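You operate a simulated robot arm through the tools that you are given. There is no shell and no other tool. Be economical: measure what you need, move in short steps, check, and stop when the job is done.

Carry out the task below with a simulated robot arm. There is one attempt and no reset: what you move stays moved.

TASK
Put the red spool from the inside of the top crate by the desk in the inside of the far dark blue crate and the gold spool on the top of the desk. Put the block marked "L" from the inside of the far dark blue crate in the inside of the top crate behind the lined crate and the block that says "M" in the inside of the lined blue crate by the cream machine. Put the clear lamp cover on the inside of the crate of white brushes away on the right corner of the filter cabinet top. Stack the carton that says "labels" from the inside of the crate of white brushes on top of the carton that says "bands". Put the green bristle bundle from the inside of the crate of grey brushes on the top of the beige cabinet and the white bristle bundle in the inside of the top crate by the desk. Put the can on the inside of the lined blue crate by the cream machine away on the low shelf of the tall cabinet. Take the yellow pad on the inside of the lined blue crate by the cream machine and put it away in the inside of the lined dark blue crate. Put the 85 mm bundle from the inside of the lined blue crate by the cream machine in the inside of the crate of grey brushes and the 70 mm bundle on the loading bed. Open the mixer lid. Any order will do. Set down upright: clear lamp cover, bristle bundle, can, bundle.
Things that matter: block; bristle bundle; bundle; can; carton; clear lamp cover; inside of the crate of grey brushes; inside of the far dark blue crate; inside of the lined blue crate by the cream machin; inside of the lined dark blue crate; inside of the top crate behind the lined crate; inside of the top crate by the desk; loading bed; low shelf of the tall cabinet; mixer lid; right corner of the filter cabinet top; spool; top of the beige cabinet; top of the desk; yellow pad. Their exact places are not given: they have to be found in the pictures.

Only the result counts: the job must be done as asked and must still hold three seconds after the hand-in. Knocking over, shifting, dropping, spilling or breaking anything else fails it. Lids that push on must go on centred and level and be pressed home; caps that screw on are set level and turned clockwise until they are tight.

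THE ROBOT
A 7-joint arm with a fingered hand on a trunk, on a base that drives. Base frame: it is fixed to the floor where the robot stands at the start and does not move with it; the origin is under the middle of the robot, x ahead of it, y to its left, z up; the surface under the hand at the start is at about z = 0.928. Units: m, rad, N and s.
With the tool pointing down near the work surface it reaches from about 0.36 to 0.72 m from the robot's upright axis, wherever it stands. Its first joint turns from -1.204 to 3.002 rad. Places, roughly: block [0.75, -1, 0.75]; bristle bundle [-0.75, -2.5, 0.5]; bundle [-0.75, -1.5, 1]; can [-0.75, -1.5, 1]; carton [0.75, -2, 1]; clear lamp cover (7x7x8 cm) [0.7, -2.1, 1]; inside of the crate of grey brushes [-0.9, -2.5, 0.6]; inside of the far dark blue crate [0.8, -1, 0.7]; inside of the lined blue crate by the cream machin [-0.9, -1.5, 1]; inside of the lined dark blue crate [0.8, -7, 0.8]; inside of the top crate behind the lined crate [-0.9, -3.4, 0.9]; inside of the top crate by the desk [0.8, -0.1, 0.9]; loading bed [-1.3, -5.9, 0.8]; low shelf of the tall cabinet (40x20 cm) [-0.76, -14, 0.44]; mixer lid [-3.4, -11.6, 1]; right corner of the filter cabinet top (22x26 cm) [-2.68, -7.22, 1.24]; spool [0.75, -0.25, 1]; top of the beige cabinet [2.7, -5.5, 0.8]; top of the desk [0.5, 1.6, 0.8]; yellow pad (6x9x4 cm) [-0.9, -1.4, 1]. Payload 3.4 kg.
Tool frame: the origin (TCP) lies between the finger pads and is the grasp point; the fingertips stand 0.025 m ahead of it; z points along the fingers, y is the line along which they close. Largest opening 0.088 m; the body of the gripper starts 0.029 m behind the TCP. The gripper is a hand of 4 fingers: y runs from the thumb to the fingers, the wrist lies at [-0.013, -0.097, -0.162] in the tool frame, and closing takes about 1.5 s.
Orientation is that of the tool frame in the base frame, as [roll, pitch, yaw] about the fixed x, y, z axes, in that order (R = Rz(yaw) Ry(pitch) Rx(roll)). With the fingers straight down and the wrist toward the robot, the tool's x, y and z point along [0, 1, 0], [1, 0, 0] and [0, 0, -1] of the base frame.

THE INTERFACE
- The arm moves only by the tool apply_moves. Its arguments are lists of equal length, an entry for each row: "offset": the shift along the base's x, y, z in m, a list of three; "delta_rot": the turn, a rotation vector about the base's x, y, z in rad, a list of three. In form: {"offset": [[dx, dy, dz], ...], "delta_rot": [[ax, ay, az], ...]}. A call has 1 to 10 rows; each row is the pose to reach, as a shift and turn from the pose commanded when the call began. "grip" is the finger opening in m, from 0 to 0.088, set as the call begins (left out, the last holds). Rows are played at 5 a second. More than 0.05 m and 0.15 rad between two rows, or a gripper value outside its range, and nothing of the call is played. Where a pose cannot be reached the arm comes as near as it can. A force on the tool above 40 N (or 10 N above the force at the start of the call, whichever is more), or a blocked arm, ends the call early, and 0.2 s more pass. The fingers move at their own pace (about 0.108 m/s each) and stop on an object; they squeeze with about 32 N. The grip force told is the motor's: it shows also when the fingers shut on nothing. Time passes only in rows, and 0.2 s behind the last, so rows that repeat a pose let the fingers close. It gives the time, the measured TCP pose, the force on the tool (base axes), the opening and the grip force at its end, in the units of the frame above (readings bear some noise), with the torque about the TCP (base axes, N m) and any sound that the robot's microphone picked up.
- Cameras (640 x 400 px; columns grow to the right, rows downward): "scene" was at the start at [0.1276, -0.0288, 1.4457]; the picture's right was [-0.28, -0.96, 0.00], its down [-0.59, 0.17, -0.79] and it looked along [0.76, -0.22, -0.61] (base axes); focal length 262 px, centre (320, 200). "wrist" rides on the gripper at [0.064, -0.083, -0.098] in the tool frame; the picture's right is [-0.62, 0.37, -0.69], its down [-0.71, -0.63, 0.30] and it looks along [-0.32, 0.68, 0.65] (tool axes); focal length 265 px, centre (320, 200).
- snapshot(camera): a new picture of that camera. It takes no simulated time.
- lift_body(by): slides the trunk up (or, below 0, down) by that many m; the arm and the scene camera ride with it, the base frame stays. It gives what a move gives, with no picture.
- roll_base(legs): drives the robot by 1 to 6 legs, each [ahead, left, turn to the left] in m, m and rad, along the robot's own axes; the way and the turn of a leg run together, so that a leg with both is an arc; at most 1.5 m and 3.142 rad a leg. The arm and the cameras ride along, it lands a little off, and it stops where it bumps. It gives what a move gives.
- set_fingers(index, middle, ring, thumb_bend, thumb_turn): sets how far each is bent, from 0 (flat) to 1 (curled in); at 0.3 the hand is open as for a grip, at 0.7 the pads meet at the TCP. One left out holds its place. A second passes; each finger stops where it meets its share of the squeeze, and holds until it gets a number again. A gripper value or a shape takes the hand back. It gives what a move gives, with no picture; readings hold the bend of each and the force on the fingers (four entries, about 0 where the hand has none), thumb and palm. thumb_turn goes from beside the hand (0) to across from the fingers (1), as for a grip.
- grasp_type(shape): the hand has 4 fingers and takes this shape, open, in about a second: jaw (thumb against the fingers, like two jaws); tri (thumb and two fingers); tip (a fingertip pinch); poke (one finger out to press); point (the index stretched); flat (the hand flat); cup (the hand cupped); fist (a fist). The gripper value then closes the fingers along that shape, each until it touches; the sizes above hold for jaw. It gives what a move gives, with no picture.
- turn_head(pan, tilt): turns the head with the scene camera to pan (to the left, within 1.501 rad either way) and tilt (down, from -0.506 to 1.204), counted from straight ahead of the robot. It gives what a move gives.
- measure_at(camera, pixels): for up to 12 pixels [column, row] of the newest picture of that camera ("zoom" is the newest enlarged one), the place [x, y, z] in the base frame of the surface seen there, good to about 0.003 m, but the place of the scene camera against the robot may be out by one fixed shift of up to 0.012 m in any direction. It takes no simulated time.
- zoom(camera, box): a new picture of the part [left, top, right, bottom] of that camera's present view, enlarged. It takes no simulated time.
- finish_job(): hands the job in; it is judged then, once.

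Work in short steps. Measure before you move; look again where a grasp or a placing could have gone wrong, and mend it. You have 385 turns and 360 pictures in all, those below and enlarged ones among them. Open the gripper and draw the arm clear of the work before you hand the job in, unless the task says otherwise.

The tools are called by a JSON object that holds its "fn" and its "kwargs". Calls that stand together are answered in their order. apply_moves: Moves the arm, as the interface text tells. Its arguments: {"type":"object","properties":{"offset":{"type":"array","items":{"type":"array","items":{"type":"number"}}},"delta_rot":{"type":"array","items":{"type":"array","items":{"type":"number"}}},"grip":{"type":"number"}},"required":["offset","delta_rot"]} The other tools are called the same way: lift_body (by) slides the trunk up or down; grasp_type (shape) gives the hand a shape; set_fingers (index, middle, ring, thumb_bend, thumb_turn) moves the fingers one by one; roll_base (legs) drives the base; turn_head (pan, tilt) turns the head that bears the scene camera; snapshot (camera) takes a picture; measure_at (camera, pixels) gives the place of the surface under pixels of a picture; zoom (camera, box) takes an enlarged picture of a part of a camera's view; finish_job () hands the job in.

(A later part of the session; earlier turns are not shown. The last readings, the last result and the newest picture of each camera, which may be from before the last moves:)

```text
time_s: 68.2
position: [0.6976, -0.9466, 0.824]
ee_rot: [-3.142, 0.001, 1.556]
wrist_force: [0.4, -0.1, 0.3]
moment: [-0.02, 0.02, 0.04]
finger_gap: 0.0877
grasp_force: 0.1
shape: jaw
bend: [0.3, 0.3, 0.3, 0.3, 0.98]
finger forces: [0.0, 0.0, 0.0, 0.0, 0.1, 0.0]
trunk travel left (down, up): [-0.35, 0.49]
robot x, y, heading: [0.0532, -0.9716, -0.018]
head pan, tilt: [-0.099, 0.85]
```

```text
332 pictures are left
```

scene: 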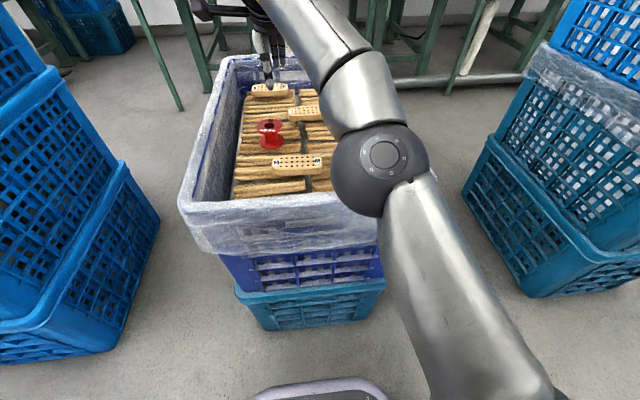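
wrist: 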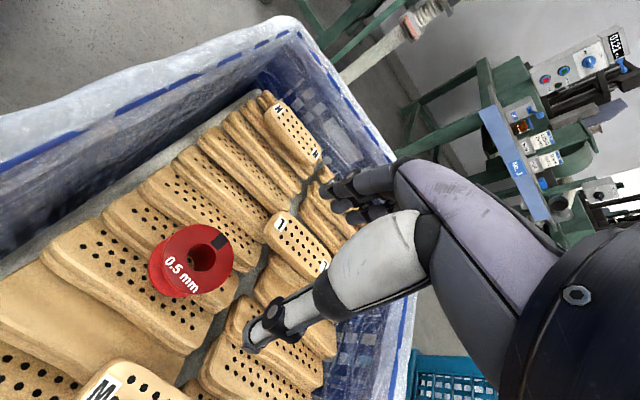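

Red spool is placed. Next the M block: I move above (0.595,-0.986) and look.

{"fn": "apply_moves", "kwargs": {"offset": [[-0.03, -0.01, 0], [-0.07, -0.025, 0], [-0.103, -0.04, 0], [-0.103, -0.04, -0.04], [-0.103, -0.04, -0.06]], "delta_rot": [[0, 0, 0], [0, 0, 0], [0, 0, 0], [0, 0, 0], [0, 0, 0]]}}

{"fn": "snapshot", "kwargs": {"camera": "wrist"}}

{"fn": "turn_head", "kwargs": {"pan": 0.15, "tilt": 0.95}}

{"fn": "snapshot", "kwargs": {"camera": "scene"}}

```text
time_s: 69.4
position: [0.5978, -0.9883, 0.7656]
ee_rot: [3.141, -0.002, 1.556]
wrist_force: [-0.1, 0.2, 0.3]
moment: [0.01, 0.0, 0.01]
finger_gap: 0.0876
grasp_force: 0.0
shape: jaw
bend: [0.3, 0.3, 0.3, 0.3, 0.98]
finger forces: [0.0, 0.0, 0.0, 0.0, 0.1, 0.0]
trunk travel left (down, up): [-0.35, 0.49]
robot x, y, heading: [0.0517, -0.9726, -0.018]
head pan, tilt: [-0.099, 0.85]
```

```text
331 pictures are left
```

wrist: 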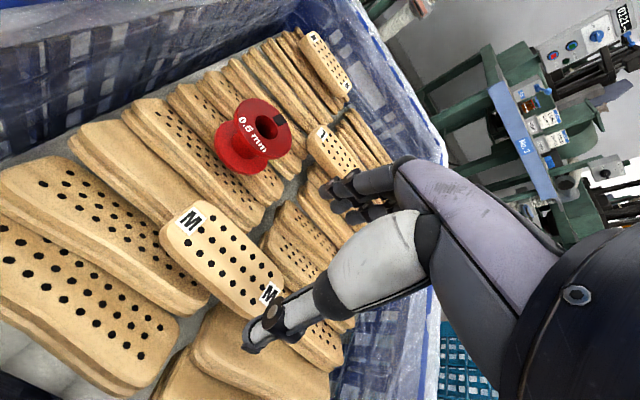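

```text
time_s: 70.2
position: [0.5978, -0.989, 0.7653]
ee_rot: [3.141, 0.002, 1.554]
wrist_force: [0.0, -0.1, -0.2]
moment: [0.03, 0.0, 0.02]
finger_gap: 0.0879
grasp_force: 0.1
shape: jaw
bend: [0.3, 0.3, 0.3, 0.3, 0.98]
finger forces: [0.0, 0.0, 0.0, 0.1, 0.1, 0.0]
trunk travel left (down, up): [-0.35, 0.49]
robot x, y, heading: [0.051, -0.9704, -0.018]
head pan, tilt: [0.15, 0.949]
```

```text
330 pictures are left
```

scene: 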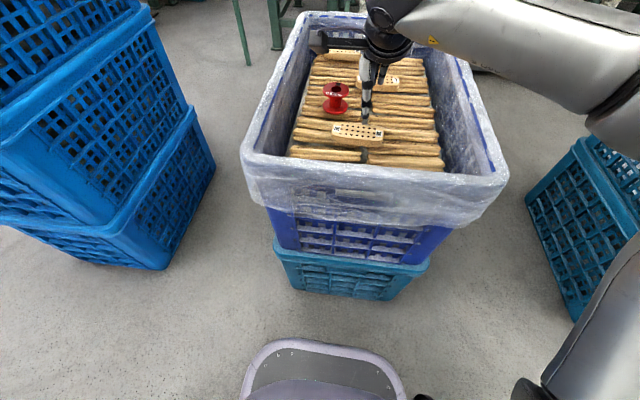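

I measure the M block's corners and the pieces under it.

{"fn": "measure_at", "kwargs": {"camera": "wrist", "pixels": [[190, 202], [165, 232], [205, 205], [275, 270], [255, 312], [224, 250], [175, 250], [215, 290], [245, 230], [205, 320], [190, 180], [180, 262]]}}

```text
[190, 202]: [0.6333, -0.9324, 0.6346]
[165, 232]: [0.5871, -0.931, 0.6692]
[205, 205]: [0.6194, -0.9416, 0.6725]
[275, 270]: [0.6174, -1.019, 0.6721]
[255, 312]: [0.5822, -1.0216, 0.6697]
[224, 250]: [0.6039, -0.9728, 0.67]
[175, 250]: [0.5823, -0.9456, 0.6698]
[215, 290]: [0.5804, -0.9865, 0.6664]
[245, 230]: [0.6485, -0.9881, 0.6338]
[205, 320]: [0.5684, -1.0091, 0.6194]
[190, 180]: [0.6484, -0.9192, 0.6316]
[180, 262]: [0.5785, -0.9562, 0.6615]
```

M block: centre (0.601,-0.978), top 0.671, ~0.045 wide. I descend to z≈0.663, close and lift.

{"fn": "apply_moves", "kwargs": {"offset": [[0.002, 0.01, -0.03], [0.003, 0.01, -0.07], [0.003, 0.01, -0.09], [0.003, 0.01, -0.102], [0.003, 0.01, -0.102]], "delta_rot": [[0, 0, 0], [0, 0, 0], [0, 0, 0], [0, 0, 0], [0, 0, 0]]}}

{"fn": "apply_moves", "kwargs": {"offset": [[0, 0, 0], [0, 0, 0], [0, 0, 0], [0, 0, 0], [0, 0, 0], [0, 0, 0], [0, 0, 0], [0, 0, 0]], "delta_rot": [[0, 0, 0], [0, 0, 0], [0, 0, 0], [0, 0, 0], [0, 0, 0], [0, 0, 0], [0, 0, 0], [0, 0, 0]], "grip": 0.02}}

{"fn": "snapshot", "kwargs": {"camera": "wrist"}}

```text
time_s: 71.5
position: [0.6001, -0.9797, 0.6745]
ee_rot: [3.119, -0.009, 1.552]
wrist_force: [-2.7, -0.9, 16.7]
moment: [-0.15, -0.6, -0.05]
finger_gap: 0.0868
grasp_force: 0.1
shape: jaw
bend: [0.3, 0.3, 0.3, 0.28, 0.98]
finger forces: [0.0, 14.2, 0.0, 0.0, 2.4, 0.1]
trunk travel left (down, up): [-0.35, 0.49]
robot x, y, heading: [0.0515, -0.9723, -0.016]
head pan, tilt: [0.15, 0.949]
stopped in row 5: the force on the tool passed its limit at 41 N (the readings are from after the stop); the commanded pose is now the measured one
```

```text
time_s: 72.1
position: [0.6015, -0.9786, 0.6781]
ee_rot: [3.114, -0.014, 1.554]
wrist_force: [-1.8, -1.4, 19.2]
moment: [0.03, 0.76, 0.02]
finger_gap: 0.0402
grasp_force: 31.9
shape: jaw
bend: [0.75, 0.5, 0.49, 0.68, 1.0]
finger forces: [16.5, 7.7, 4.6, 0.0, 48.0, 0.1]
trunk travel left (down, up): [-0.35, 0.49]
robot x, y, heading: [0.0509, -0.9707, -0.019]
head pan, tilt: [0.15, 0.949]
stopped in row 2: the force on the tool passed its limit at 41 N (the readings are from after the stop); the commanded pose is now the measured one
```

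```text
329 pictures are left
```

wrist: 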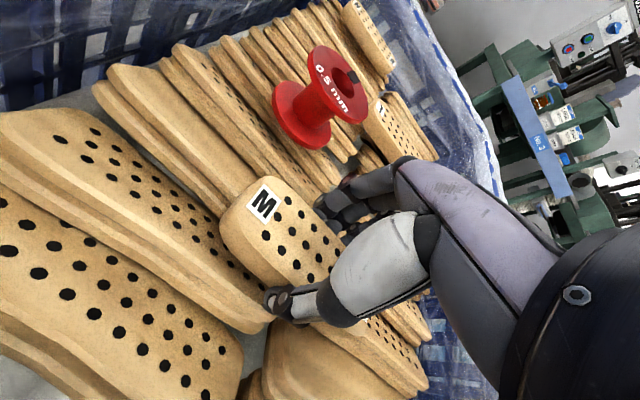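

The block is gripped (gap 0.040). I lift it carefully.

{"fn": "apply_moves", "kwargs": {"offset": [[0, 0, 0.01], [0, 0, 0.03], [0, 0, 0.06], [0, 0, 0.1], [0, 0, 0.14], [-0.03, 0, 0.17]], "delta_rot": [[0, 0, 0], [0, 0, 0], [0, 0, 0], [0, 0, 0], [0, 0, 0], [0, 0, 0]]}}

{"fn": "snapshot", "kwargs": {"camera": "wrist"}}

{"fn": "lift_body", "kwargs": {"by": 0.44}}

{"fn": "snapshot", "kwargs": {"camera": "scene"}}

```text
time_s: 73.5
position: [0.5739, -0.9785, 0.8447]
ee_rot: [3.124, -0.01, 1.553]
wrist_force: [-1.1, 1.0, -0.2]
moment: [0.03, -0.03, 0.0]
finger_gap: 0.04
grasp_force: 32.6
shape: jaw
bend: [0.75, 0.5, 0.49, 0.68, 0.99]
finger forces: [17.5, 8.3, 4.2, 0.0, 30.0, 0.1]
trunk travel left (down, up): [-0.35, 0.49]
robot x, y, heading: [0.0489, -0.9685, -0.019]
head pan, tilt: [0.15, 0.949]
```

```text
328 pictures are left
```

wrist: 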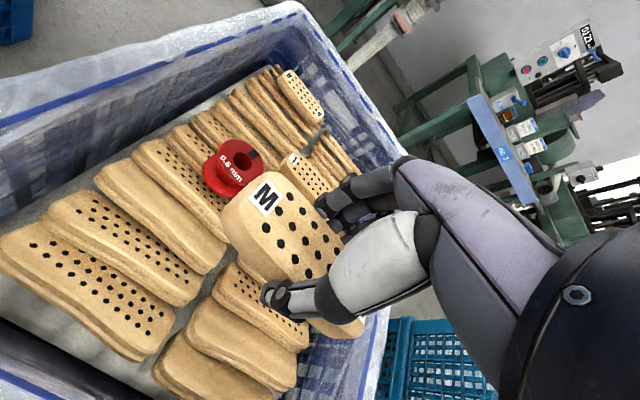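

```text
refused: 0.44 is not a number from -0.4 to 0.4
```

```text
327 pictures are left
```

scene: 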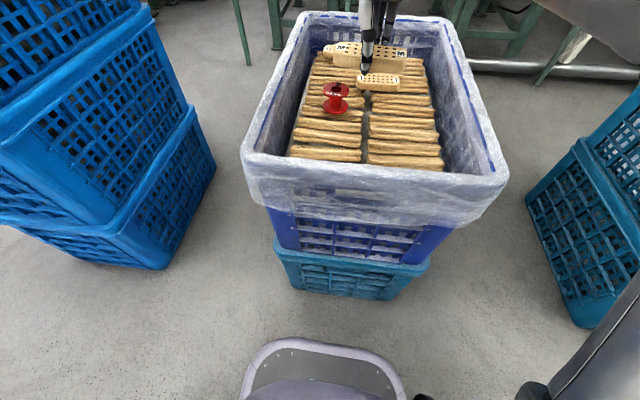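

M block is held. I raise the trunk and turn around to face the crates on the other side of the aisle.

{"fn": "lift_body", "kwargs": {"by": 0.4}}

{"fn": "roll_base", "kwargs": {"legs": [[0, 0, 1.58], [0, 0, 1.58]]}}

{"fn": "turn_head", "kwargs": {"pan": 0.5, "tilt": 0.6}}

{"fn": "snapshot", "kwargs": {"camera": "scene"}}

```text
time_s: 77.3
position: [0.5755, -0.9784, 1.2452]
ee_rot: [3.125, -0.009, 1.553]
wrist_force: [0.4, -0.1, -1.2]
moment: [-0.02, -0.03, 0.02]
finger_gap: 0.0401
grasp_force: 31.9
shape: jaw
bend: [0.75, 0.5, 0.49, 0.68, 0.99]
finger forces: [17.7, 8.3, 4.1, 0.1, 30.0, 0.0]
trunk travel left (down, up): [-0.75, 0.09]
robot x, y, heading: [0.0506, -0.9723, -0.017]
head pan, tilt: [0.15, 0.949]
```

```text
time_s: 85.7
position: [-0.4689, -1.0235, 1.2452]
ee_rot: [3.125, -0.01, -1.473]
wrist_force: [-0.6, 0.5, -1.1]
moment: [-0.03, 0.0, 0.01]
finger_gap: 0.0393
grasp_force: 31.5
shape: jaw
bend: [0.75, 0.5, 0.49, 0.69, 0.99]
finger forces: [17.4, 8.0, 4.0, 0.0, 29.3, 0.1]
trunk travel left (down, up): [-0.75, 0.09]
robot x, y, heading: [0.0517, -0.9725, -3.045]
head pan, tilt: [0.15, 0.949]
```

```text
time_s: 86.5
position: [-0.4688, -1.0238, 1.2449]
ee_rot: [3.123, -0.01, -1.47]
wrist_force: [0.2, -0.4, -1.1]
moment: [-0.01, 0.02, -0.05]
finger_gap: 0.0391
grasp_force: 32.1
shape: jaw
bend: [0.75, 0.5, 0.49, 0.69, 0.99]
finger forces: [17.4, 8.0, 3.9, 0.0, 29.3, 0.0]
trunk travel left (down, up): [-0.75, 0.09]
robot x, y, heading: [0.0526, -0.9706, -3.047]
head pan, tilt: [0.499, 0.6]
```

```text
326 pictures are left
```

scene: 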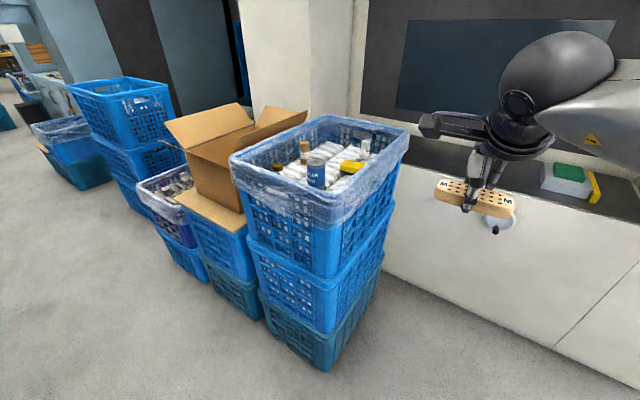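

The lined blue crate is at (320,180) with a can, yellow pad and bundles. I strafe left to it, correcting the heading.

{"fn": "roll_base", "kwargs": {"legs": [[0, 0, -0.097], [0, 0.5, 0]]}}

{"fn": "turn_head", "kwargs": {"pan": 0.0, "tilt": 0.75}}

{"fn": "snapshot", "kwargs": {"camera": "scene"}}

{"fn": "snapshot", "kwargs": {"camera": "wrist"}}

```text
time_s: 89.9
position: [-0.4673, -1.4812, 1.2457]
ee_rot: [3.125, -0.009, -1.554]
wrist_force: [0.6, 0.2, -0.1]
moment: [0.01, 0.01, 0.02]
finger_gap: 0.0392
grasp_force: 31.8
shape: jaw
bend: [0.75, 0.5, 0.49, 0.69, 0.99]
finger forces: [17.4, 8.0, 4.0, 0.0, 29.2, 0.0]
trunk travel left (down, up): [-0.75, 0.09]
robot x, y, heading: [0.0547, -1.476, -3.123]
head pan, tilt: [0.499, 0.6]
```

```text
time_s: 90.9
position: [-0.4658, -1.4796, 1.2457]
ee_rot: [3.124, -0.01, -1.556]
wrist_force: [0.1, 0.0, -1.1]
moment: [0.01, 0.01, 0.01]
finger_gap: 0.0393
grasp_force: 32.2
shape: jaw
bend: [0.75, 0.5, 0.49, 0.69, 0.99]
finger forces: [17.4, 7.9, 4.0, 0.0, 29.4, 0.0]
trunk travel left (down, up): [-0.75, 0.09]
robot x, y, heading: [0.0525, -1.4732, -3.131]
head pan, tilt: [0.0, 0.75]
```

```text
325 pictures are left
```

scene: 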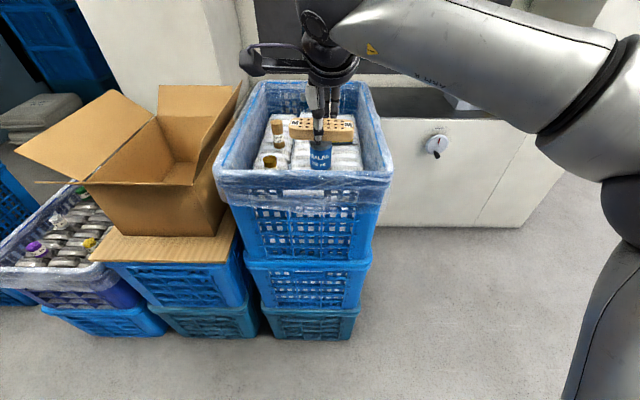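

```text
324 pictures are left
```

wrist: 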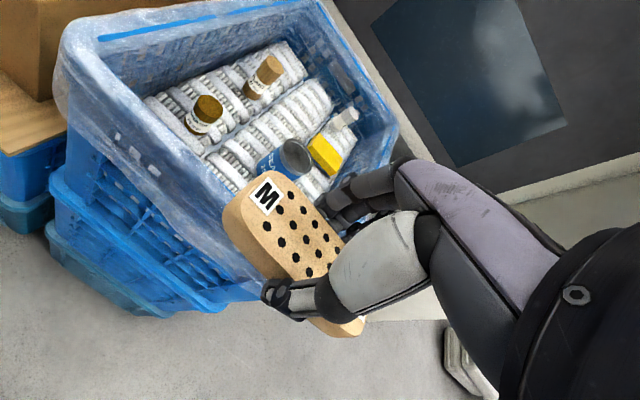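

I zoom in on the crate contents and measure.

{"fn": "zoom", "kwargs": {"camera": "wrist", "box": [130, 20, 400, 200]}}

{"fn": "measure_at", "kwargs": {"camera": "wrist", "pixels": [[205, 108], [203, 125], [270, 66], [262, 85], [293, 155], [326, 155], [345, 120], [310, 110], [250, 130], [75, 50], [300, 5], [395, 130]]}}

{"fn": "zoom", "kwargs": {"camera": "scene", "box": [210, 80, 400, 200]}}

```text
2.22 times, centred on (265, 110) of wrist
```

zoom: 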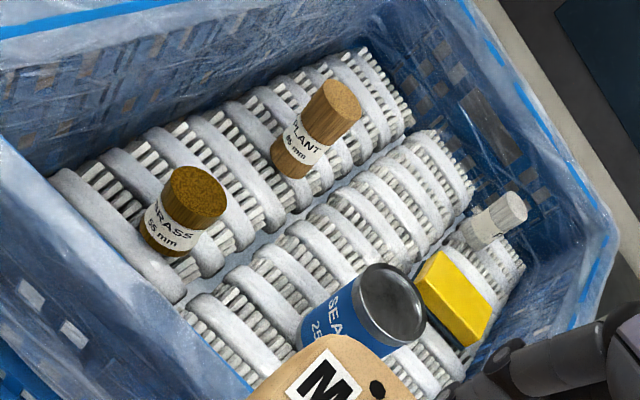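

```text
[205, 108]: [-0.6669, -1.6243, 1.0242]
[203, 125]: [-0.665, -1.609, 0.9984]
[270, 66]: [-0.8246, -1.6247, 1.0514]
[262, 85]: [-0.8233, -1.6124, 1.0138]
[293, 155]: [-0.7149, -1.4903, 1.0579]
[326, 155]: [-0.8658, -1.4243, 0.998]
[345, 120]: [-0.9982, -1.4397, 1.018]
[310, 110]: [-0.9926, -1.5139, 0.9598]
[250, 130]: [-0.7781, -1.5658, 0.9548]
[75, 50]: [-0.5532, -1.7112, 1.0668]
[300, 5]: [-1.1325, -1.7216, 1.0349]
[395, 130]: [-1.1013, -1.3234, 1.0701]
```

```text
3.33 times, centred on (305, 140) of scene
```

zoom: 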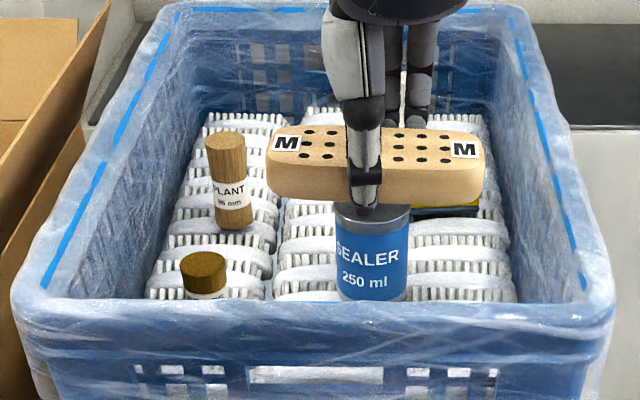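

I check the robot base's front extent by tilting the head fully down.

{"fn": "turn_head", "kwargs": {"pan": 0.3, "tilt": 1.2}}

{"fn": "snapshot", "kwargs": {"camera": "scene"}}

```text
time_s: 91.8
position: [-0.4673, -1.4797, 1.2443]
ee_rot: [3.122, -0.011, -1.556]
wrist_force: [0.8, -0.1, -0.8]
moment: [0.0, -0.01, -0.01]
finger_gap: 0.0393
grasp_force: 32.0
shape: jaw
bend: [0.75, 0.5, 0.49, 0.69, 0.99]
finger forces: [17.5, 8.0, 4.0, 0.1, 29.3, 0.1]
trunk travel left (down, up): [-0.75, 0.09]
robot x, y, heading: [0.058, -1.4706, -3.122]
head pan, tilt: [0.3, 1.201]
```

```text
321 pictures are left
```

scene: 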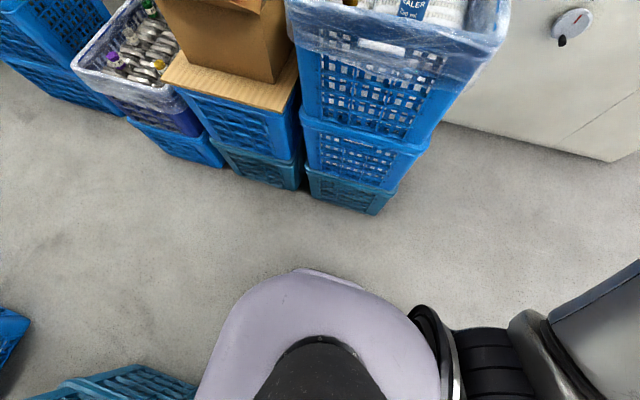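

{"fn": "measure_at", "kwargs": {"camera": "scene", "pixels": [[310, 272], [330, 280], [225, 340], [435, 350], [305, 195], [380, 212], [345, 210], [290, 185], [90, 375], [30, 320]]}}

```text
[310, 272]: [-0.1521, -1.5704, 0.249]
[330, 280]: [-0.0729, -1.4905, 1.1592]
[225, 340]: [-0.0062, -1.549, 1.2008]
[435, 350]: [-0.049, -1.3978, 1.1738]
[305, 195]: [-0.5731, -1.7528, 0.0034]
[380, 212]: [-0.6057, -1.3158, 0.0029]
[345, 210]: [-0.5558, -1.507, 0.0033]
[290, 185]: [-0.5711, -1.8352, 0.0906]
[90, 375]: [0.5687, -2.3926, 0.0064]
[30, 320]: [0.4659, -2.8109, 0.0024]
```

The crate base starts at x≈-0.56, so standing at x≈-0.20 is safe. I drive ahead 0.25 and swing the M block to the free spot (-0.92,-1.53).

{"fn": "roll_base", "kwargs": {"legs": [[0.25, 0, 0]]}}

{"fn": "apply_moves", "kwargs": {"offset": [[-0.04, -0.01, 0], [-0.08, -0.02, 0], [-0.12, -0.03, 0], [-0.16, -0.04, 0], [-0.2, -0.05, 0], [-0.2, -0.05, -0.04], [-0.2, -0.05, -0.08], [-0.2, -0.05, -0.12], [-0.2, -0.05, -0.16]], "delta_rot": [[0, 0, 0], [0, 0, 0], [0, 0, 0], [0, 0, 0], [0, 0, 0], [0, 0, 0], [0, 0, 0], [0, 0, 0], [0, 0, 0]]}}

{"fn": "turn_head", "kwargs": {"pan": -0.0, "tilt": 0.85}}

{"fn": "snapshot", "kwargs": {"camera": "scene"}}

{"fn": "snapshot", "kwargs": {"camera": "wrist"}}

```text
time_s: 93.5
position: [-0.7058, -1.4844, 1.2444]
ee_rot: [3.123, -0.009, -1.557]
wrist_force: [0.0, 0.3, -1.4]
moment: [0.02, 0.0, -0.01]
finger_gap: 0.0391
grasp_force: 32.2
shape: jaw
bend: [0.75, 0.5, 0.49, 0.69, 0.99]
finger forces: [17.3, 7.9, 4.0, 0.0, 29.3, 0.0]
trunk travel left (down, up): [-0.75, 0.09]
robot x, y, heading: [-0.1855, -1.4718, -3.128]
head pan, tilt: [0.3, 1.201]
```

```text
time_s: 95.5
position: [-0.8821, -1.5263, 1.0886]
ee_rot: [3.124, -0.012, -1.559]
wrist_force: [0.6, -0.5, -0.6]
moment: [-0.06, 0.01, 0.01]
finger_gap: 0.0391
grasp_force: 31.7
shape: jaw
bend: [0.74, 0.5, 0.49, 0.69, 0.99]
finger forces: [17.5, 7.5, 4.0, 0.0, 29.2, 0.0]
out of reach, approached as far as the arm can: row 4, 5, 6, 7, 8, 9
trunk travel left (down, up): [-0.75, 0.09]
robot x, y, heading: [-0.1841, -1.4771, -3.125]
head pan, tilt: [0.3, 1.201]
```

```text
time_s: 96.4
position: [-0.8803, -1.5271, 1.0886]
ee_rot: [3.126, -0.011, -1.556]
wrist_force: [0.0, 0.8, -0.5]
moment: [0.01, 0.0, 0.01]
finger_gap: 0.0391
grasp_force: 32.2
shape: jaw
bend: [0.74, 0.5, 0.49, 0.69, 0.99]
finger forces: [17.6, 7.6, 4.1, 0.0, 29.1, 0.1]
trunk travel left (down, up): [-0.75, 0.09]
robot x, y, heading: [-0.1817, -1.4774, -3.133]
head pan, tilt: [0.0, 0.85]
```

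```text
320 pictures are left
```

scene: 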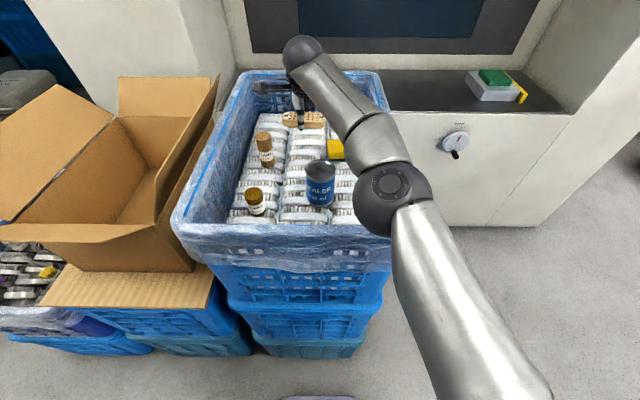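

```text
319 pictures are left
```

wrist: 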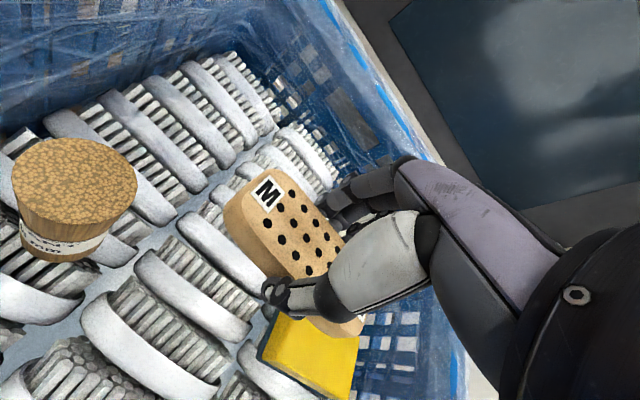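

Reach stops at x≈-0.88; the yellow pad's corner is beneath. I measure base front, pad corners and the brush surface.

{"fn": "measure_at", "kwargs": {"camera": "scene", "pixels": [[318, 398], [300, 399], [330, 345], [328, 148], [342, 158], [320, 175], [264, 140], [255, 195], [330, 225]]}}

{"fn": "measure_at", "kwargs": {"camera": "wrist", "pixels": [[275, 325], [345, 345], [325, 390], [260, 355], [200, 230], [180, 200], [75, 170], [200, 290], [150, 280]]}}

```text
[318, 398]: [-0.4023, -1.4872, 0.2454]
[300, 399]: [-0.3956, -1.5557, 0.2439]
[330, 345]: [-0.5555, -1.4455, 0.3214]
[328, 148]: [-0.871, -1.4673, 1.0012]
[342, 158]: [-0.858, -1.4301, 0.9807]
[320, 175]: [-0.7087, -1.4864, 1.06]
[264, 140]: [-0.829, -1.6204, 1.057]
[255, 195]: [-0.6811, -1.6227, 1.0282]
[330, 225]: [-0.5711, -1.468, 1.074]
```

```text
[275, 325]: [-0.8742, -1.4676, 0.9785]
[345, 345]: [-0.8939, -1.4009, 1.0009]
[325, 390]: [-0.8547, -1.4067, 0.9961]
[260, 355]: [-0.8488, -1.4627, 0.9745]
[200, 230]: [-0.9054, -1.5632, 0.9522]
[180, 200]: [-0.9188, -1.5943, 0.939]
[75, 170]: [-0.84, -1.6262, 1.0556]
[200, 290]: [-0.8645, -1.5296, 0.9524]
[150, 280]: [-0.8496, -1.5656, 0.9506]
```

The base front is 0.215 m ahead of the axis, so I can go 0.07 m closer safely. Then I recheck.

{"fn": "roll_base", "kwargs": {"legs": [[0.07, 0, 0]]}}

{"fn": "snapshot", "kwargs": {"camera": "wrist"}}

```text
time_s: 97.4
position: [-0.9522, -1.5275, 1.0885]
ee_rot: [3.124, -0.011, -1.557]
wrist_force: [-0.1, -0.2, -0.3]
moment: [-0.02, -0.03, 0.0]
finger_gap: 0.0388
grasp_force: 32.0
shape: jaw
bend: [0.74, 0.5, 0.49, 0.69, 0.99]
finger forces: [17.6, 7.5, 4.1, 0.0, 29.2, 0.0]
trunk travel left (down, up): [-0.75, 0.09]
robot x, y, heading: [-0.2543, -1.4753, -3.128]
head pan, tilt: [0.0, 0.85]
```

```text
318 pictures are left
```

wrist: 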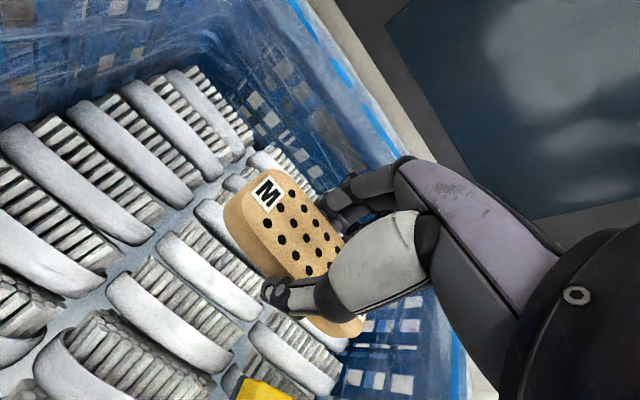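

I shift to (-0.935,-1.54) and descend, feeling for contact near z≈1.0.

{"fn": "apply_moves", "kwargs": {"offset": [[0.017, -0.012, 0], [0.017, -0.012, -0.04], [0.017, -0.012, -0.075], [0.017, -0.012, -0.083], [0.017, -0.012, -0.088], [0.017, -0.012, -0.092]], "delta_rot": [[0, 0, 0], [0, 0, 0], [0, 0, 0], [0, 0, 0], [0, 0, 0], [0, 0, 0]]}}

{"fn": "snapshot", "kwargs": {"camera": "wrist"}}

```text
time_s: 98.8
position: [-0.9323, -1.5395, 0.9958]
ee_rot: [3.124, -0.011, -1.558]
wrist_force: [1.3, 0.1, -0.6]
moment: [-0.01, 0.01, -0.01]
finger_gap: 0.0391
grasp_force: 31.6
shape: jaw
bend: [0.74, 0.5, 0.49, 0.7, 0.99]
finger forces: [17.6, 7.6, 4.0, 0.0, 29.2, 0.0]
trunk travel left (down, up): [-0.75, 0.09]
robot x, y, heading: [-0.2483, -1.4774, -3.128]
head pan, tilt: [0.0, 0.85]
```

```text
317 pictures are left
```

wrist: 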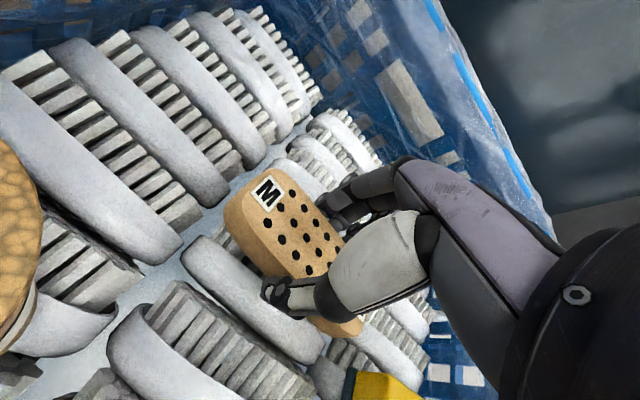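

Not yet in contact; I lower further in small steps.

{"fn": "apply_moves", "kwargs": {"offset": [[0, 0, -0.005], [0, 0, -0.009], [0, 0, -0.012], [0, 0, -0.015], [0, 0, -0.018]], "delta_rot": [[0, 0, 0], [0, 0, 0], [0, 0, 0], [0, 0, 0], [0, 0, 0]]}}

```text
time_s: 99.8
position: [-0.9341, -1.5395, 0.9935]
ee_rot: [3.103, -0.02, -1.556]
wrist_force: [3.9, 0.9, 22.1]
moment: [-0.01, -0.74, 0.02]
finger_gap: 0.0396
grasp_force: 32.2
shape: jaw
bend: [0.74, 0.49, 0.49, 0.73, 0.98]
finger forces: [16.4, 7.8, 4.3, 0.1, 50.3, 0.1]
trunk travel left (down, up): [-0.75, 0.09]
robot x, y, heading: [-0.2521, -1.4744, -3.129]
head pan, tilt: [0.0, 0.85]
stopped in row 4: the force on the tool passed its limit at 42 N (the readings are from after the stop); the commanded pose is now the measured one
```

Contact made. I open and rise straight up.

{"fn": "apply_moves", "kwargs": {"offset": [[0, 0, 0.002], [0, 0, 0.002], [0, 0, 0.002], [0, 0, 0.002], [0, 0, 0.03], [0, 0, 0.07], [0, 0, 0.11], [0, 0, 0.15], [0.03, 0, 0.18]], "delta_rot": [[0, 0, 0], [0, 0, 0], [0, 0, 0], [0, 0, 0], [0, 0, 0], [0, 0, 0], [0, 0, 0], [0, 0, 0], [0, 0, 0]], "grip": 0.088}}

{"fn": "snapshot", "kwargs": {"camera": "wrist"}}

{"fn": "snapshot", "kwargs": {"camera": "scene"}}

```text
time_s: 101.8
position: [-0.9223, -1.543, 1.166]
ee_rot: [3.112, -0.014, -1.555]
wrist_force: [0.6, 0.4, -0.3]
moment: [0.02, 0.03, 0.04]
finger_gap: 0.0879
grasp_force: 0.0
shape: jaw
bend: [0.3, 0.3, 0.3, 0.3, 0.97]
finger forces: [0.0, 0.0, 0.1, 0.1, 0.1, 0.0]
out of reach, approached as far as the arm can: row 9
trunk travel left (down, up): [-0.75, 0.09]
robot x, y, heading: [-0.2522, -1.4755, -3.128]
head pan, tilt: [0.0, 0.85]
```

```text
316 pictures are left
```

wrist: 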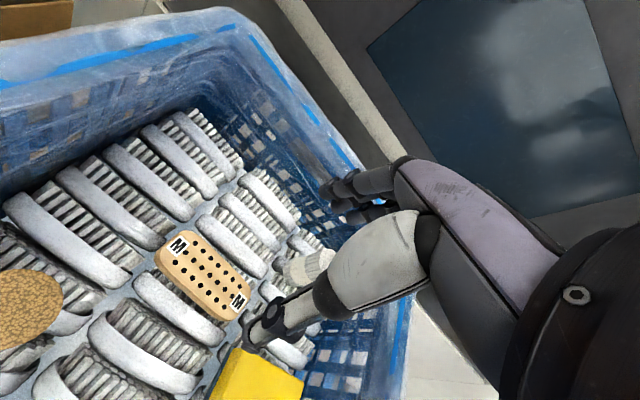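

```text
315 pictures are left
```

scene: 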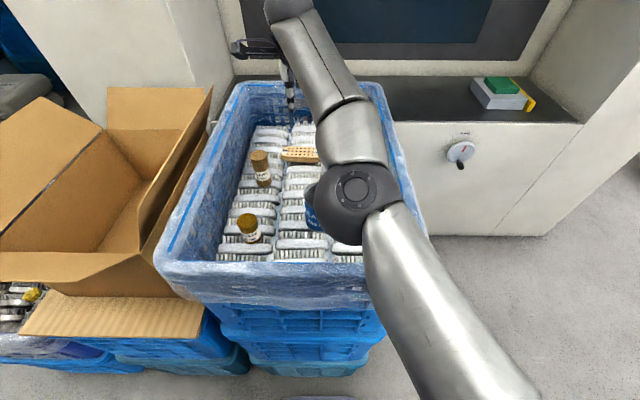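

M is set down. Now I read the bundle labels.

{"fn": "zoom", "kwargs": {"camera": "scene", "box": [225, 130, 345, 250]}}

{"fn": "zoom", "kwargs": {"camera": "wrist", "box": [230, 220, 360, 340]}}

```text
3.33 times, centred on (285, 190) of scene
```

zoom: 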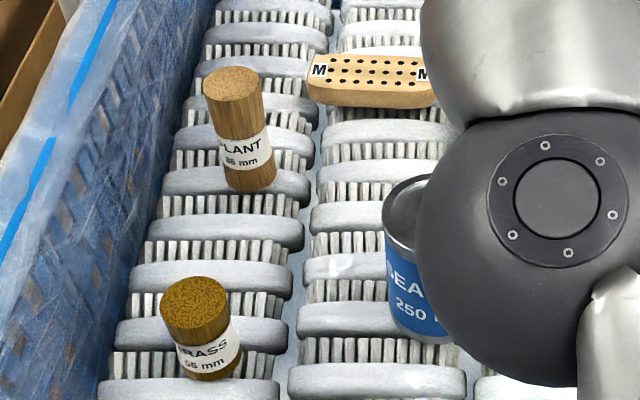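

```text
3.33 times, centred on (295, 280) of wrist
```

zoom: 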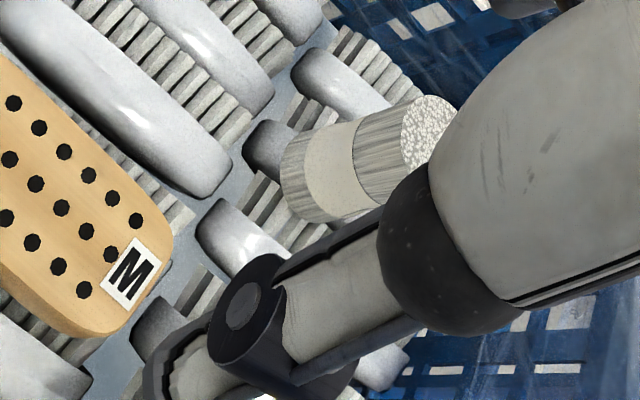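

{"fn": "zoom", "kwargs": {"camera": "scene", "box": [258, 165, 282, 185]}}

{"fn": "zoom", "kwargs": {"camera": "scene", "box": [252, 228, 276, 248]}}

{"fn": "measure_at", "kwargs": {"camera": "wrist", "pixels": [[318, 256], [295, 265], [300, 280], [255, 375], [215, 375], [245, 350], [295, 375]]}}

```text
16.00 times, centred on (270, 175) of scene
```

zoom: 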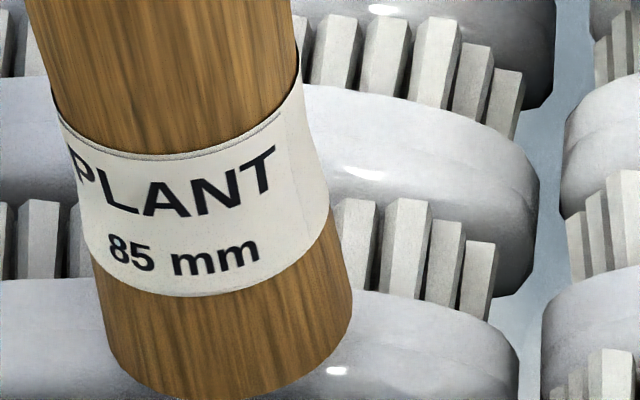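

```text
16.00 times, centred on (264, 238) of scene
```

zoom: 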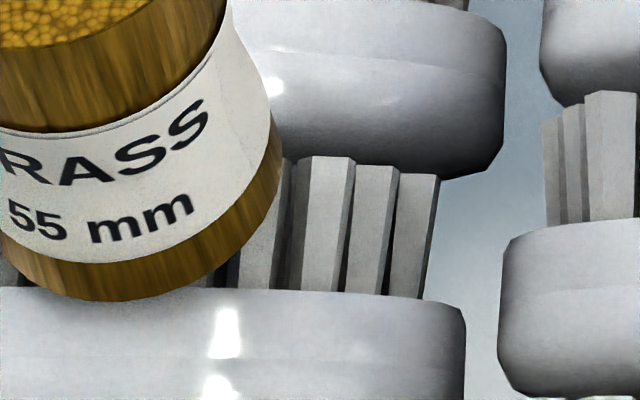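

```text
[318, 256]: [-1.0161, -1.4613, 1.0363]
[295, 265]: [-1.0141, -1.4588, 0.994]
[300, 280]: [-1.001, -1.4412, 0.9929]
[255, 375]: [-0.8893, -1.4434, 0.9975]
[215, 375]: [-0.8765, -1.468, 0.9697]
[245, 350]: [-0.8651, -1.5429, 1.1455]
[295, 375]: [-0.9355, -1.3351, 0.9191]
```

White one is then the 70 mm. I take the PLANT 85 mm bundle first: centre ≈(-0.832,-1.623), top 1.055. I move above it, levelling the hand.

{"fn": "apply_moves", "kwargs": {"offset": [[0.03, -0.025, 0], [0.06, -0.05, 0], [0.09, -0.08, 0], [0.09, -0.08, -0.03], [0.09, -0.08, -0.06]], "delta_rot": [[0.007, -0.015, 0], [0.014, -0.03, 0], [0.014, -0.03, 0], [0.014, -0.03, 0], [0.014, -0.03, 0]]}}

{"fn": "snapshot", "kwargs": {"camera": "wrist"}}

```text
time_s: 103.0
position: [-0.8339, -1.6238, 1.1049]
ee_rot: [-3.139, 0.001, -1.558]
wrist_force: [-0.2, 0.0, -0.1]
moment: [0.0, -0.02, 0.03]
finger_gap: 0.0879
grasp_force: 0.1
shape: jaw
bend: [0.3, 0.3, 0.3, 0.3, 0.98]
finger forces: [0.0, 0.0, 0.0, 0.0, 0.0, 0.0]
trunk travel left (down, up): [-0.75, 0.09]
robot x, y, heading: [-0.2493, -1.4716, -3.131]
head pan, tilt: [0.0, 0.85]
```

```text
310 pictures are left
```

wrist: 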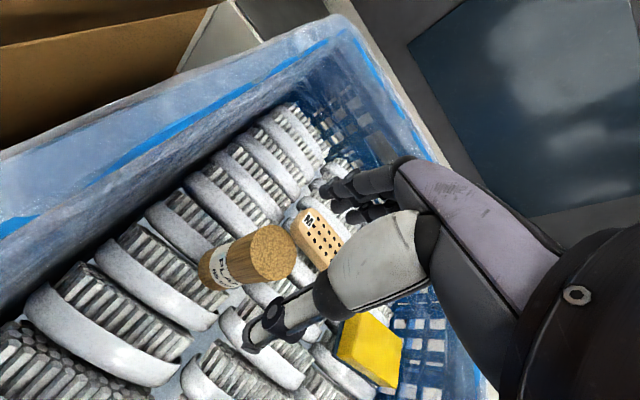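

Aligned: expected (271,257), bundle top at (272,252). I descend and close.

{"fn": "apply_moves", "kwargs": {"offset": [[0, 0, -0.04], [0, 0, -0.075], [0, 0, -0.08]], "delta_rot": [[0, 0, 0], [0, 0, 0], [0, 0, 0]]}}

{"fn": "apply_moves", "kwargs": {"offset": [[0, 0, 0], [0, 0, 0], [0, 0, 0], [0, 0, 0], [0, 0, 0], [0, 0, 0], [0, 0, 0], [0, 0, 0]], "delta_rot": [[0, 0, 0], [0, 0, 0], [0, 0, 0], [0, 0, 0], [0, 0, 0], [0, 0, 0], [0, 0, 0], [0, 0, 0]], "grip": 0.02}}

{"fn": "apply_moves", "kwargs": {"offset": [[0, 0, 0.03], [0, 0, 0.07], [0, 0, 0.12], [0.02, 0.03, 0.15], [0.06, 0.05, 0.16], [0.1, 0.07, 0.16]], "delta_rot": [[0, 0, 0], [0, 0, 0], [0, 0, 0], [0, 0, 0], [0, 0, 0], [0, 0, 0]]}}

{"fn": "snapshot", "kwargs": {"camera": "wrist"}}

```text
time_s: 103.8
position: [-0.8324, -1.6225, 1.0234]
ee_rot: [-3.14, -0.001, -1.559]
wrist_force: [0.3, 0.2, 0.4]
moment: [0.02, 0.01, 0.02]
finger_gap: 0.0877
grasp_force: 0.0
shape: jaw
bend: [0.3, 0.3, 0.3, 0.3, 0.98]
finger forces: [0.1, 0.0, 0.0, 0.0, 0.1, 0.0]
trunk travel left (down, up): [-0.75, 0.09]
robot x, y, heading: [-0.253, -1.4753, -3.128]
head pan, tilt: [0.0, 0.85]
```

```text
time_s: 105.6
position: [-0.8334, -1.6228, 1.0259]
ee_rot: [-3.141, -0.002, -1.559]
wrist_force: [-0.6, -0.1, 0.4]
moment: [0.02, 0.01, 0.0]
finger_gap: 0.0306
grasp_force: 32.1
shape: jaw
bend: [0.74, 0.51, 0.57, 0.74, 1.0]
finger forces: [17.9, 9.6, 0.0, 0.0, 27.6, 0.1]
trunk travel left (down, up): [-0.75, 0.09]
robot x, y, heading: [-0.2543, -1.4783, -3.129]
head pan, tilt: [0.0, 0.85]
```

```text
time_s: 107.0
position: [-0.7299, -1.5507, 1.1827]
ee_rot: [-3.14, -0.001, -1.56]
wrist_force: [0.7, -0.5, -0.8]
moment: [-0.01, -0.02, 0.01]
finger_gap: 0.0305
grasp_force: 31.6
shape: jaw
bend: [0.74, 0.51, 0.57, 0.74, 1.0]
finger forces: [17.8, 9.9, 0.0, 0.0, 27.6, 0.1]
trunk travel left (down, up): [-0.75, 0.09]
robot x, y, heading: [-0.2542, -1.4732, -3.125]
head pan, tilt: [0.0, 0.85]
```

```text
309 pictures are left
```

wrist: 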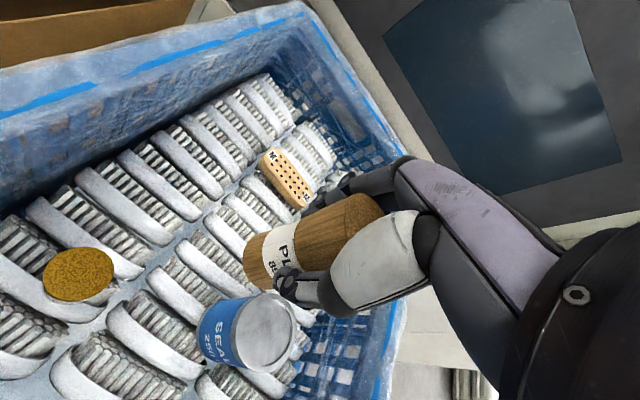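

The bundle is held upright. I back away and look toward the grey-brush crate before strafing.

{"fn": "roll_base", "kwargs": {"legs": [[-0.36, 0, 0]]}}

{"fn": "turn_head", "kwargs": {"pan": 0.75, "tilt": 0.75}}

{"fn": "snapshot", "kwargs": {"camera": "scene"}}

```text
time_s: 109.3
position: [-0.3697, -1.5475, 1.1836]
ee_rot: [-3.14, -0.004, -1.556]
wrist_force: [0.3, -0.2, -0.2]
moment: [0.02, 0.0, -0.01]
finger_gap: 0.0306
grasp_force: 31.8
shape: jaw
bend: [0.74, 0.51, 0.57, 0.74, 1.0]
finger forces: [17.9, 9.9, 0.0, 0.0, 27.6, 0.0]
trunk travel left (down, up): [-0.75, 0.09]
robot x, y, heading: [0.1087, -1.4714, -3.127]
head pan, tilt: [0.0, 0.85]
```

```text
time_s: 110.4
position: [-0.3706, -1.548, 1.1816]
ee_rot: [-3.14, -0.002, -1.555]
wrist_force: [-0.5, 0.1, -0.1]
moment: [0.01, -0.01, -0.01]
finger_gap: 0.0304
grasp_force: 32.3
shape: jaw
bend: [0.74, 0.51, 0.57, 0.74, 1.0]
finger forces: [17.9, 9.9, 0.0, 0.0, 27.5, 0.0]
trunk travel left (down, up): [-0.75, 0.09]
robot x, y, heading: [0.1067, -1.4729, -3.13]
head pan, tilt: [0.75, 0.75]
```

```text
308 pictures are left
```

scene: 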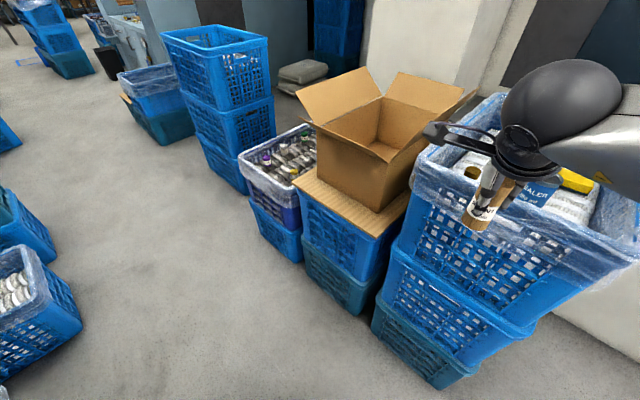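

Grey-brush crate is at (280,160). I strafe left 1.0 m and look.

{"fn": "roll_base", "kwargs": {"legs": [[0, 1.02, 0]]}}

{"fn": "turn_head", "kwargs": {"pan": 0.1, "tilt": 0.8}}

{"fn": "snapshot", "kwargs": {"camera": "scene"}}

{"fn": "snapshot", "kwargs": {"camera": "wrist"}}

```text
time_s: 115.6
position: [-0.3564, -2.541, 1.1831]
ee_rot: [-3.139, -0.003, -1.559]
wrist_force: [0.2, -0.1, -0.3]
moment: [-0.02, 0.0, 0.02]
finger_gap: 0.0306
grasp_force: 32.0
shape: jaw
bend: [0.74, 0.51, 0.57, 0.74, 1.0]
finger forces: [17.7, 9.9, 0.1, 0.1, 27.7, 0.0]
trunk travel left (down, up): [-0.75, 0.09]
robot x, y, heading: [0.1195, -2.4647, -3.128]
head pan, tilt: [0.75, 0.75]
```

```text
time_s: 116.6
position: [-0.3562, -2.5422, 1.1813]
ee_rot: [-3.141, -0.002, -1.558]
wrist_force: [0.0, -0.2, -0.9]
moment: [-0.03, 0.01, 0.0]
finger_gap: 0.0306
grasp_force: 31.9
shape: jaw
bend: [0.74, 0.51, 0.57, 0.74, 1.0]
finger forces: [17.8, 9.9, 0.0, 0.0, 27.7, 0.0]
trunk travel left (down, up): [-0.75, 0.09]
robot x, y, heading: [0.1219, -2.4667, -3.125]
head pan, tilt: [0.099, 0.799]
```

```text
307 pictures are left
```

scene: 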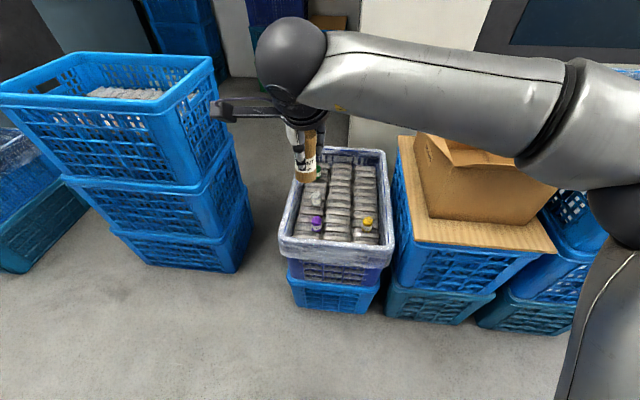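

```text
306 pictures are left
```

wrist: 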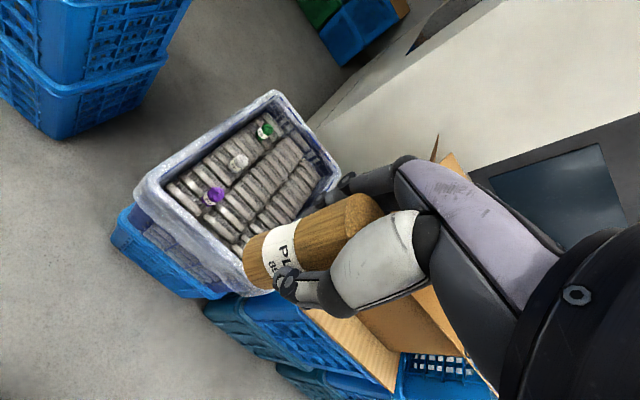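

{"fn": "zoom", "kwargs": {"camera": "scene", "box": [270, 140, 410, 270]}}

{"fn": "zoom", "kwargs": {"camera": "wrist", "box": [130, 90, 350, 300]}}

{"fn": "measure_at", "kwargs": {"camera": "wrist", "pixels": [[267, 127], [264, 135], [239, 161], [236, 168], [217, 192], [212, 200], [280, 160], [255, 185], [235, 215], [215, 175], [150, 190], [260, 205]]}}

{"fn": "measure_at", "kwargs": {"camera": "scene", "pixels": [[317, 218], [369, 220], [340, 200], [340, 220], [355, 236], [330, 236], [310, 245], [400, 150], [410, 255], [480, 195], [285, 220], [388, 215]]}}

```text
3.08 times, centred on (340, 205) of scene
```

zoom: 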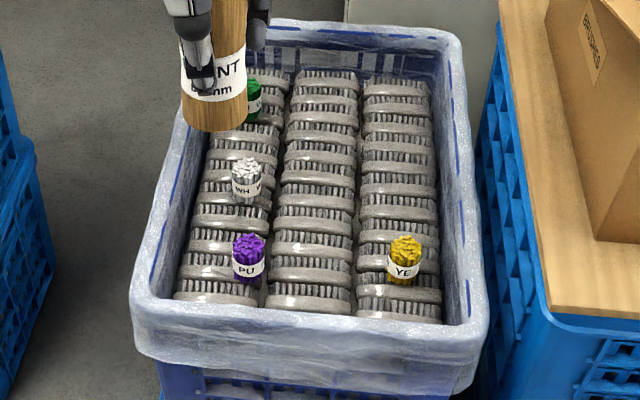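

```text
1.90 times, centred on (240, 195) of wrist
```

zoom: 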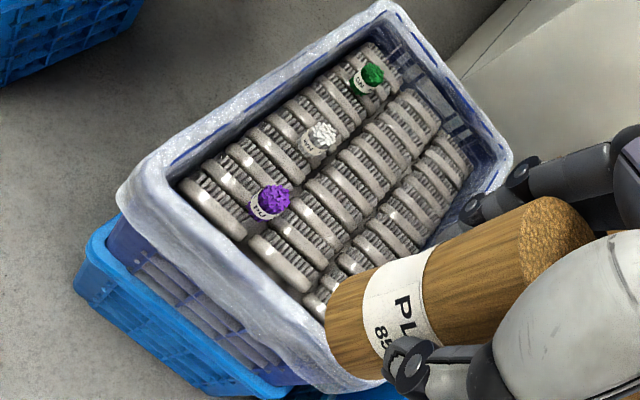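

```text
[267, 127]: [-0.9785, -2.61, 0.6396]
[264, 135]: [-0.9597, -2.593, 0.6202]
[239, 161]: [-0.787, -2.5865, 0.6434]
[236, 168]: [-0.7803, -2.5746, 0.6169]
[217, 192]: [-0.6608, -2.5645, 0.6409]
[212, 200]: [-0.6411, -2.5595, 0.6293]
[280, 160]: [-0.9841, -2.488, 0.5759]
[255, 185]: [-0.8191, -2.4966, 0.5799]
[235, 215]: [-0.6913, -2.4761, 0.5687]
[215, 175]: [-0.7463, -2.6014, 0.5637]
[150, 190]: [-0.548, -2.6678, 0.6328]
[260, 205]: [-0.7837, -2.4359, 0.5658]
```

```text
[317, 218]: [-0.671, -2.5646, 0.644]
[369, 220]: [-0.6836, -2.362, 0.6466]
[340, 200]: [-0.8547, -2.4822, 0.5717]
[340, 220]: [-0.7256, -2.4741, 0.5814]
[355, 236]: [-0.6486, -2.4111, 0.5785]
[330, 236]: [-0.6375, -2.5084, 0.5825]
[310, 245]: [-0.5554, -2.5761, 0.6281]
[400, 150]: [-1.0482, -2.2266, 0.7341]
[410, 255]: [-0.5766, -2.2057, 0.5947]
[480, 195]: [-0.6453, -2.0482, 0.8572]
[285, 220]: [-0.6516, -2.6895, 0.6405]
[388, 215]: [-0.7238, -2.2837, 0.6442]
```

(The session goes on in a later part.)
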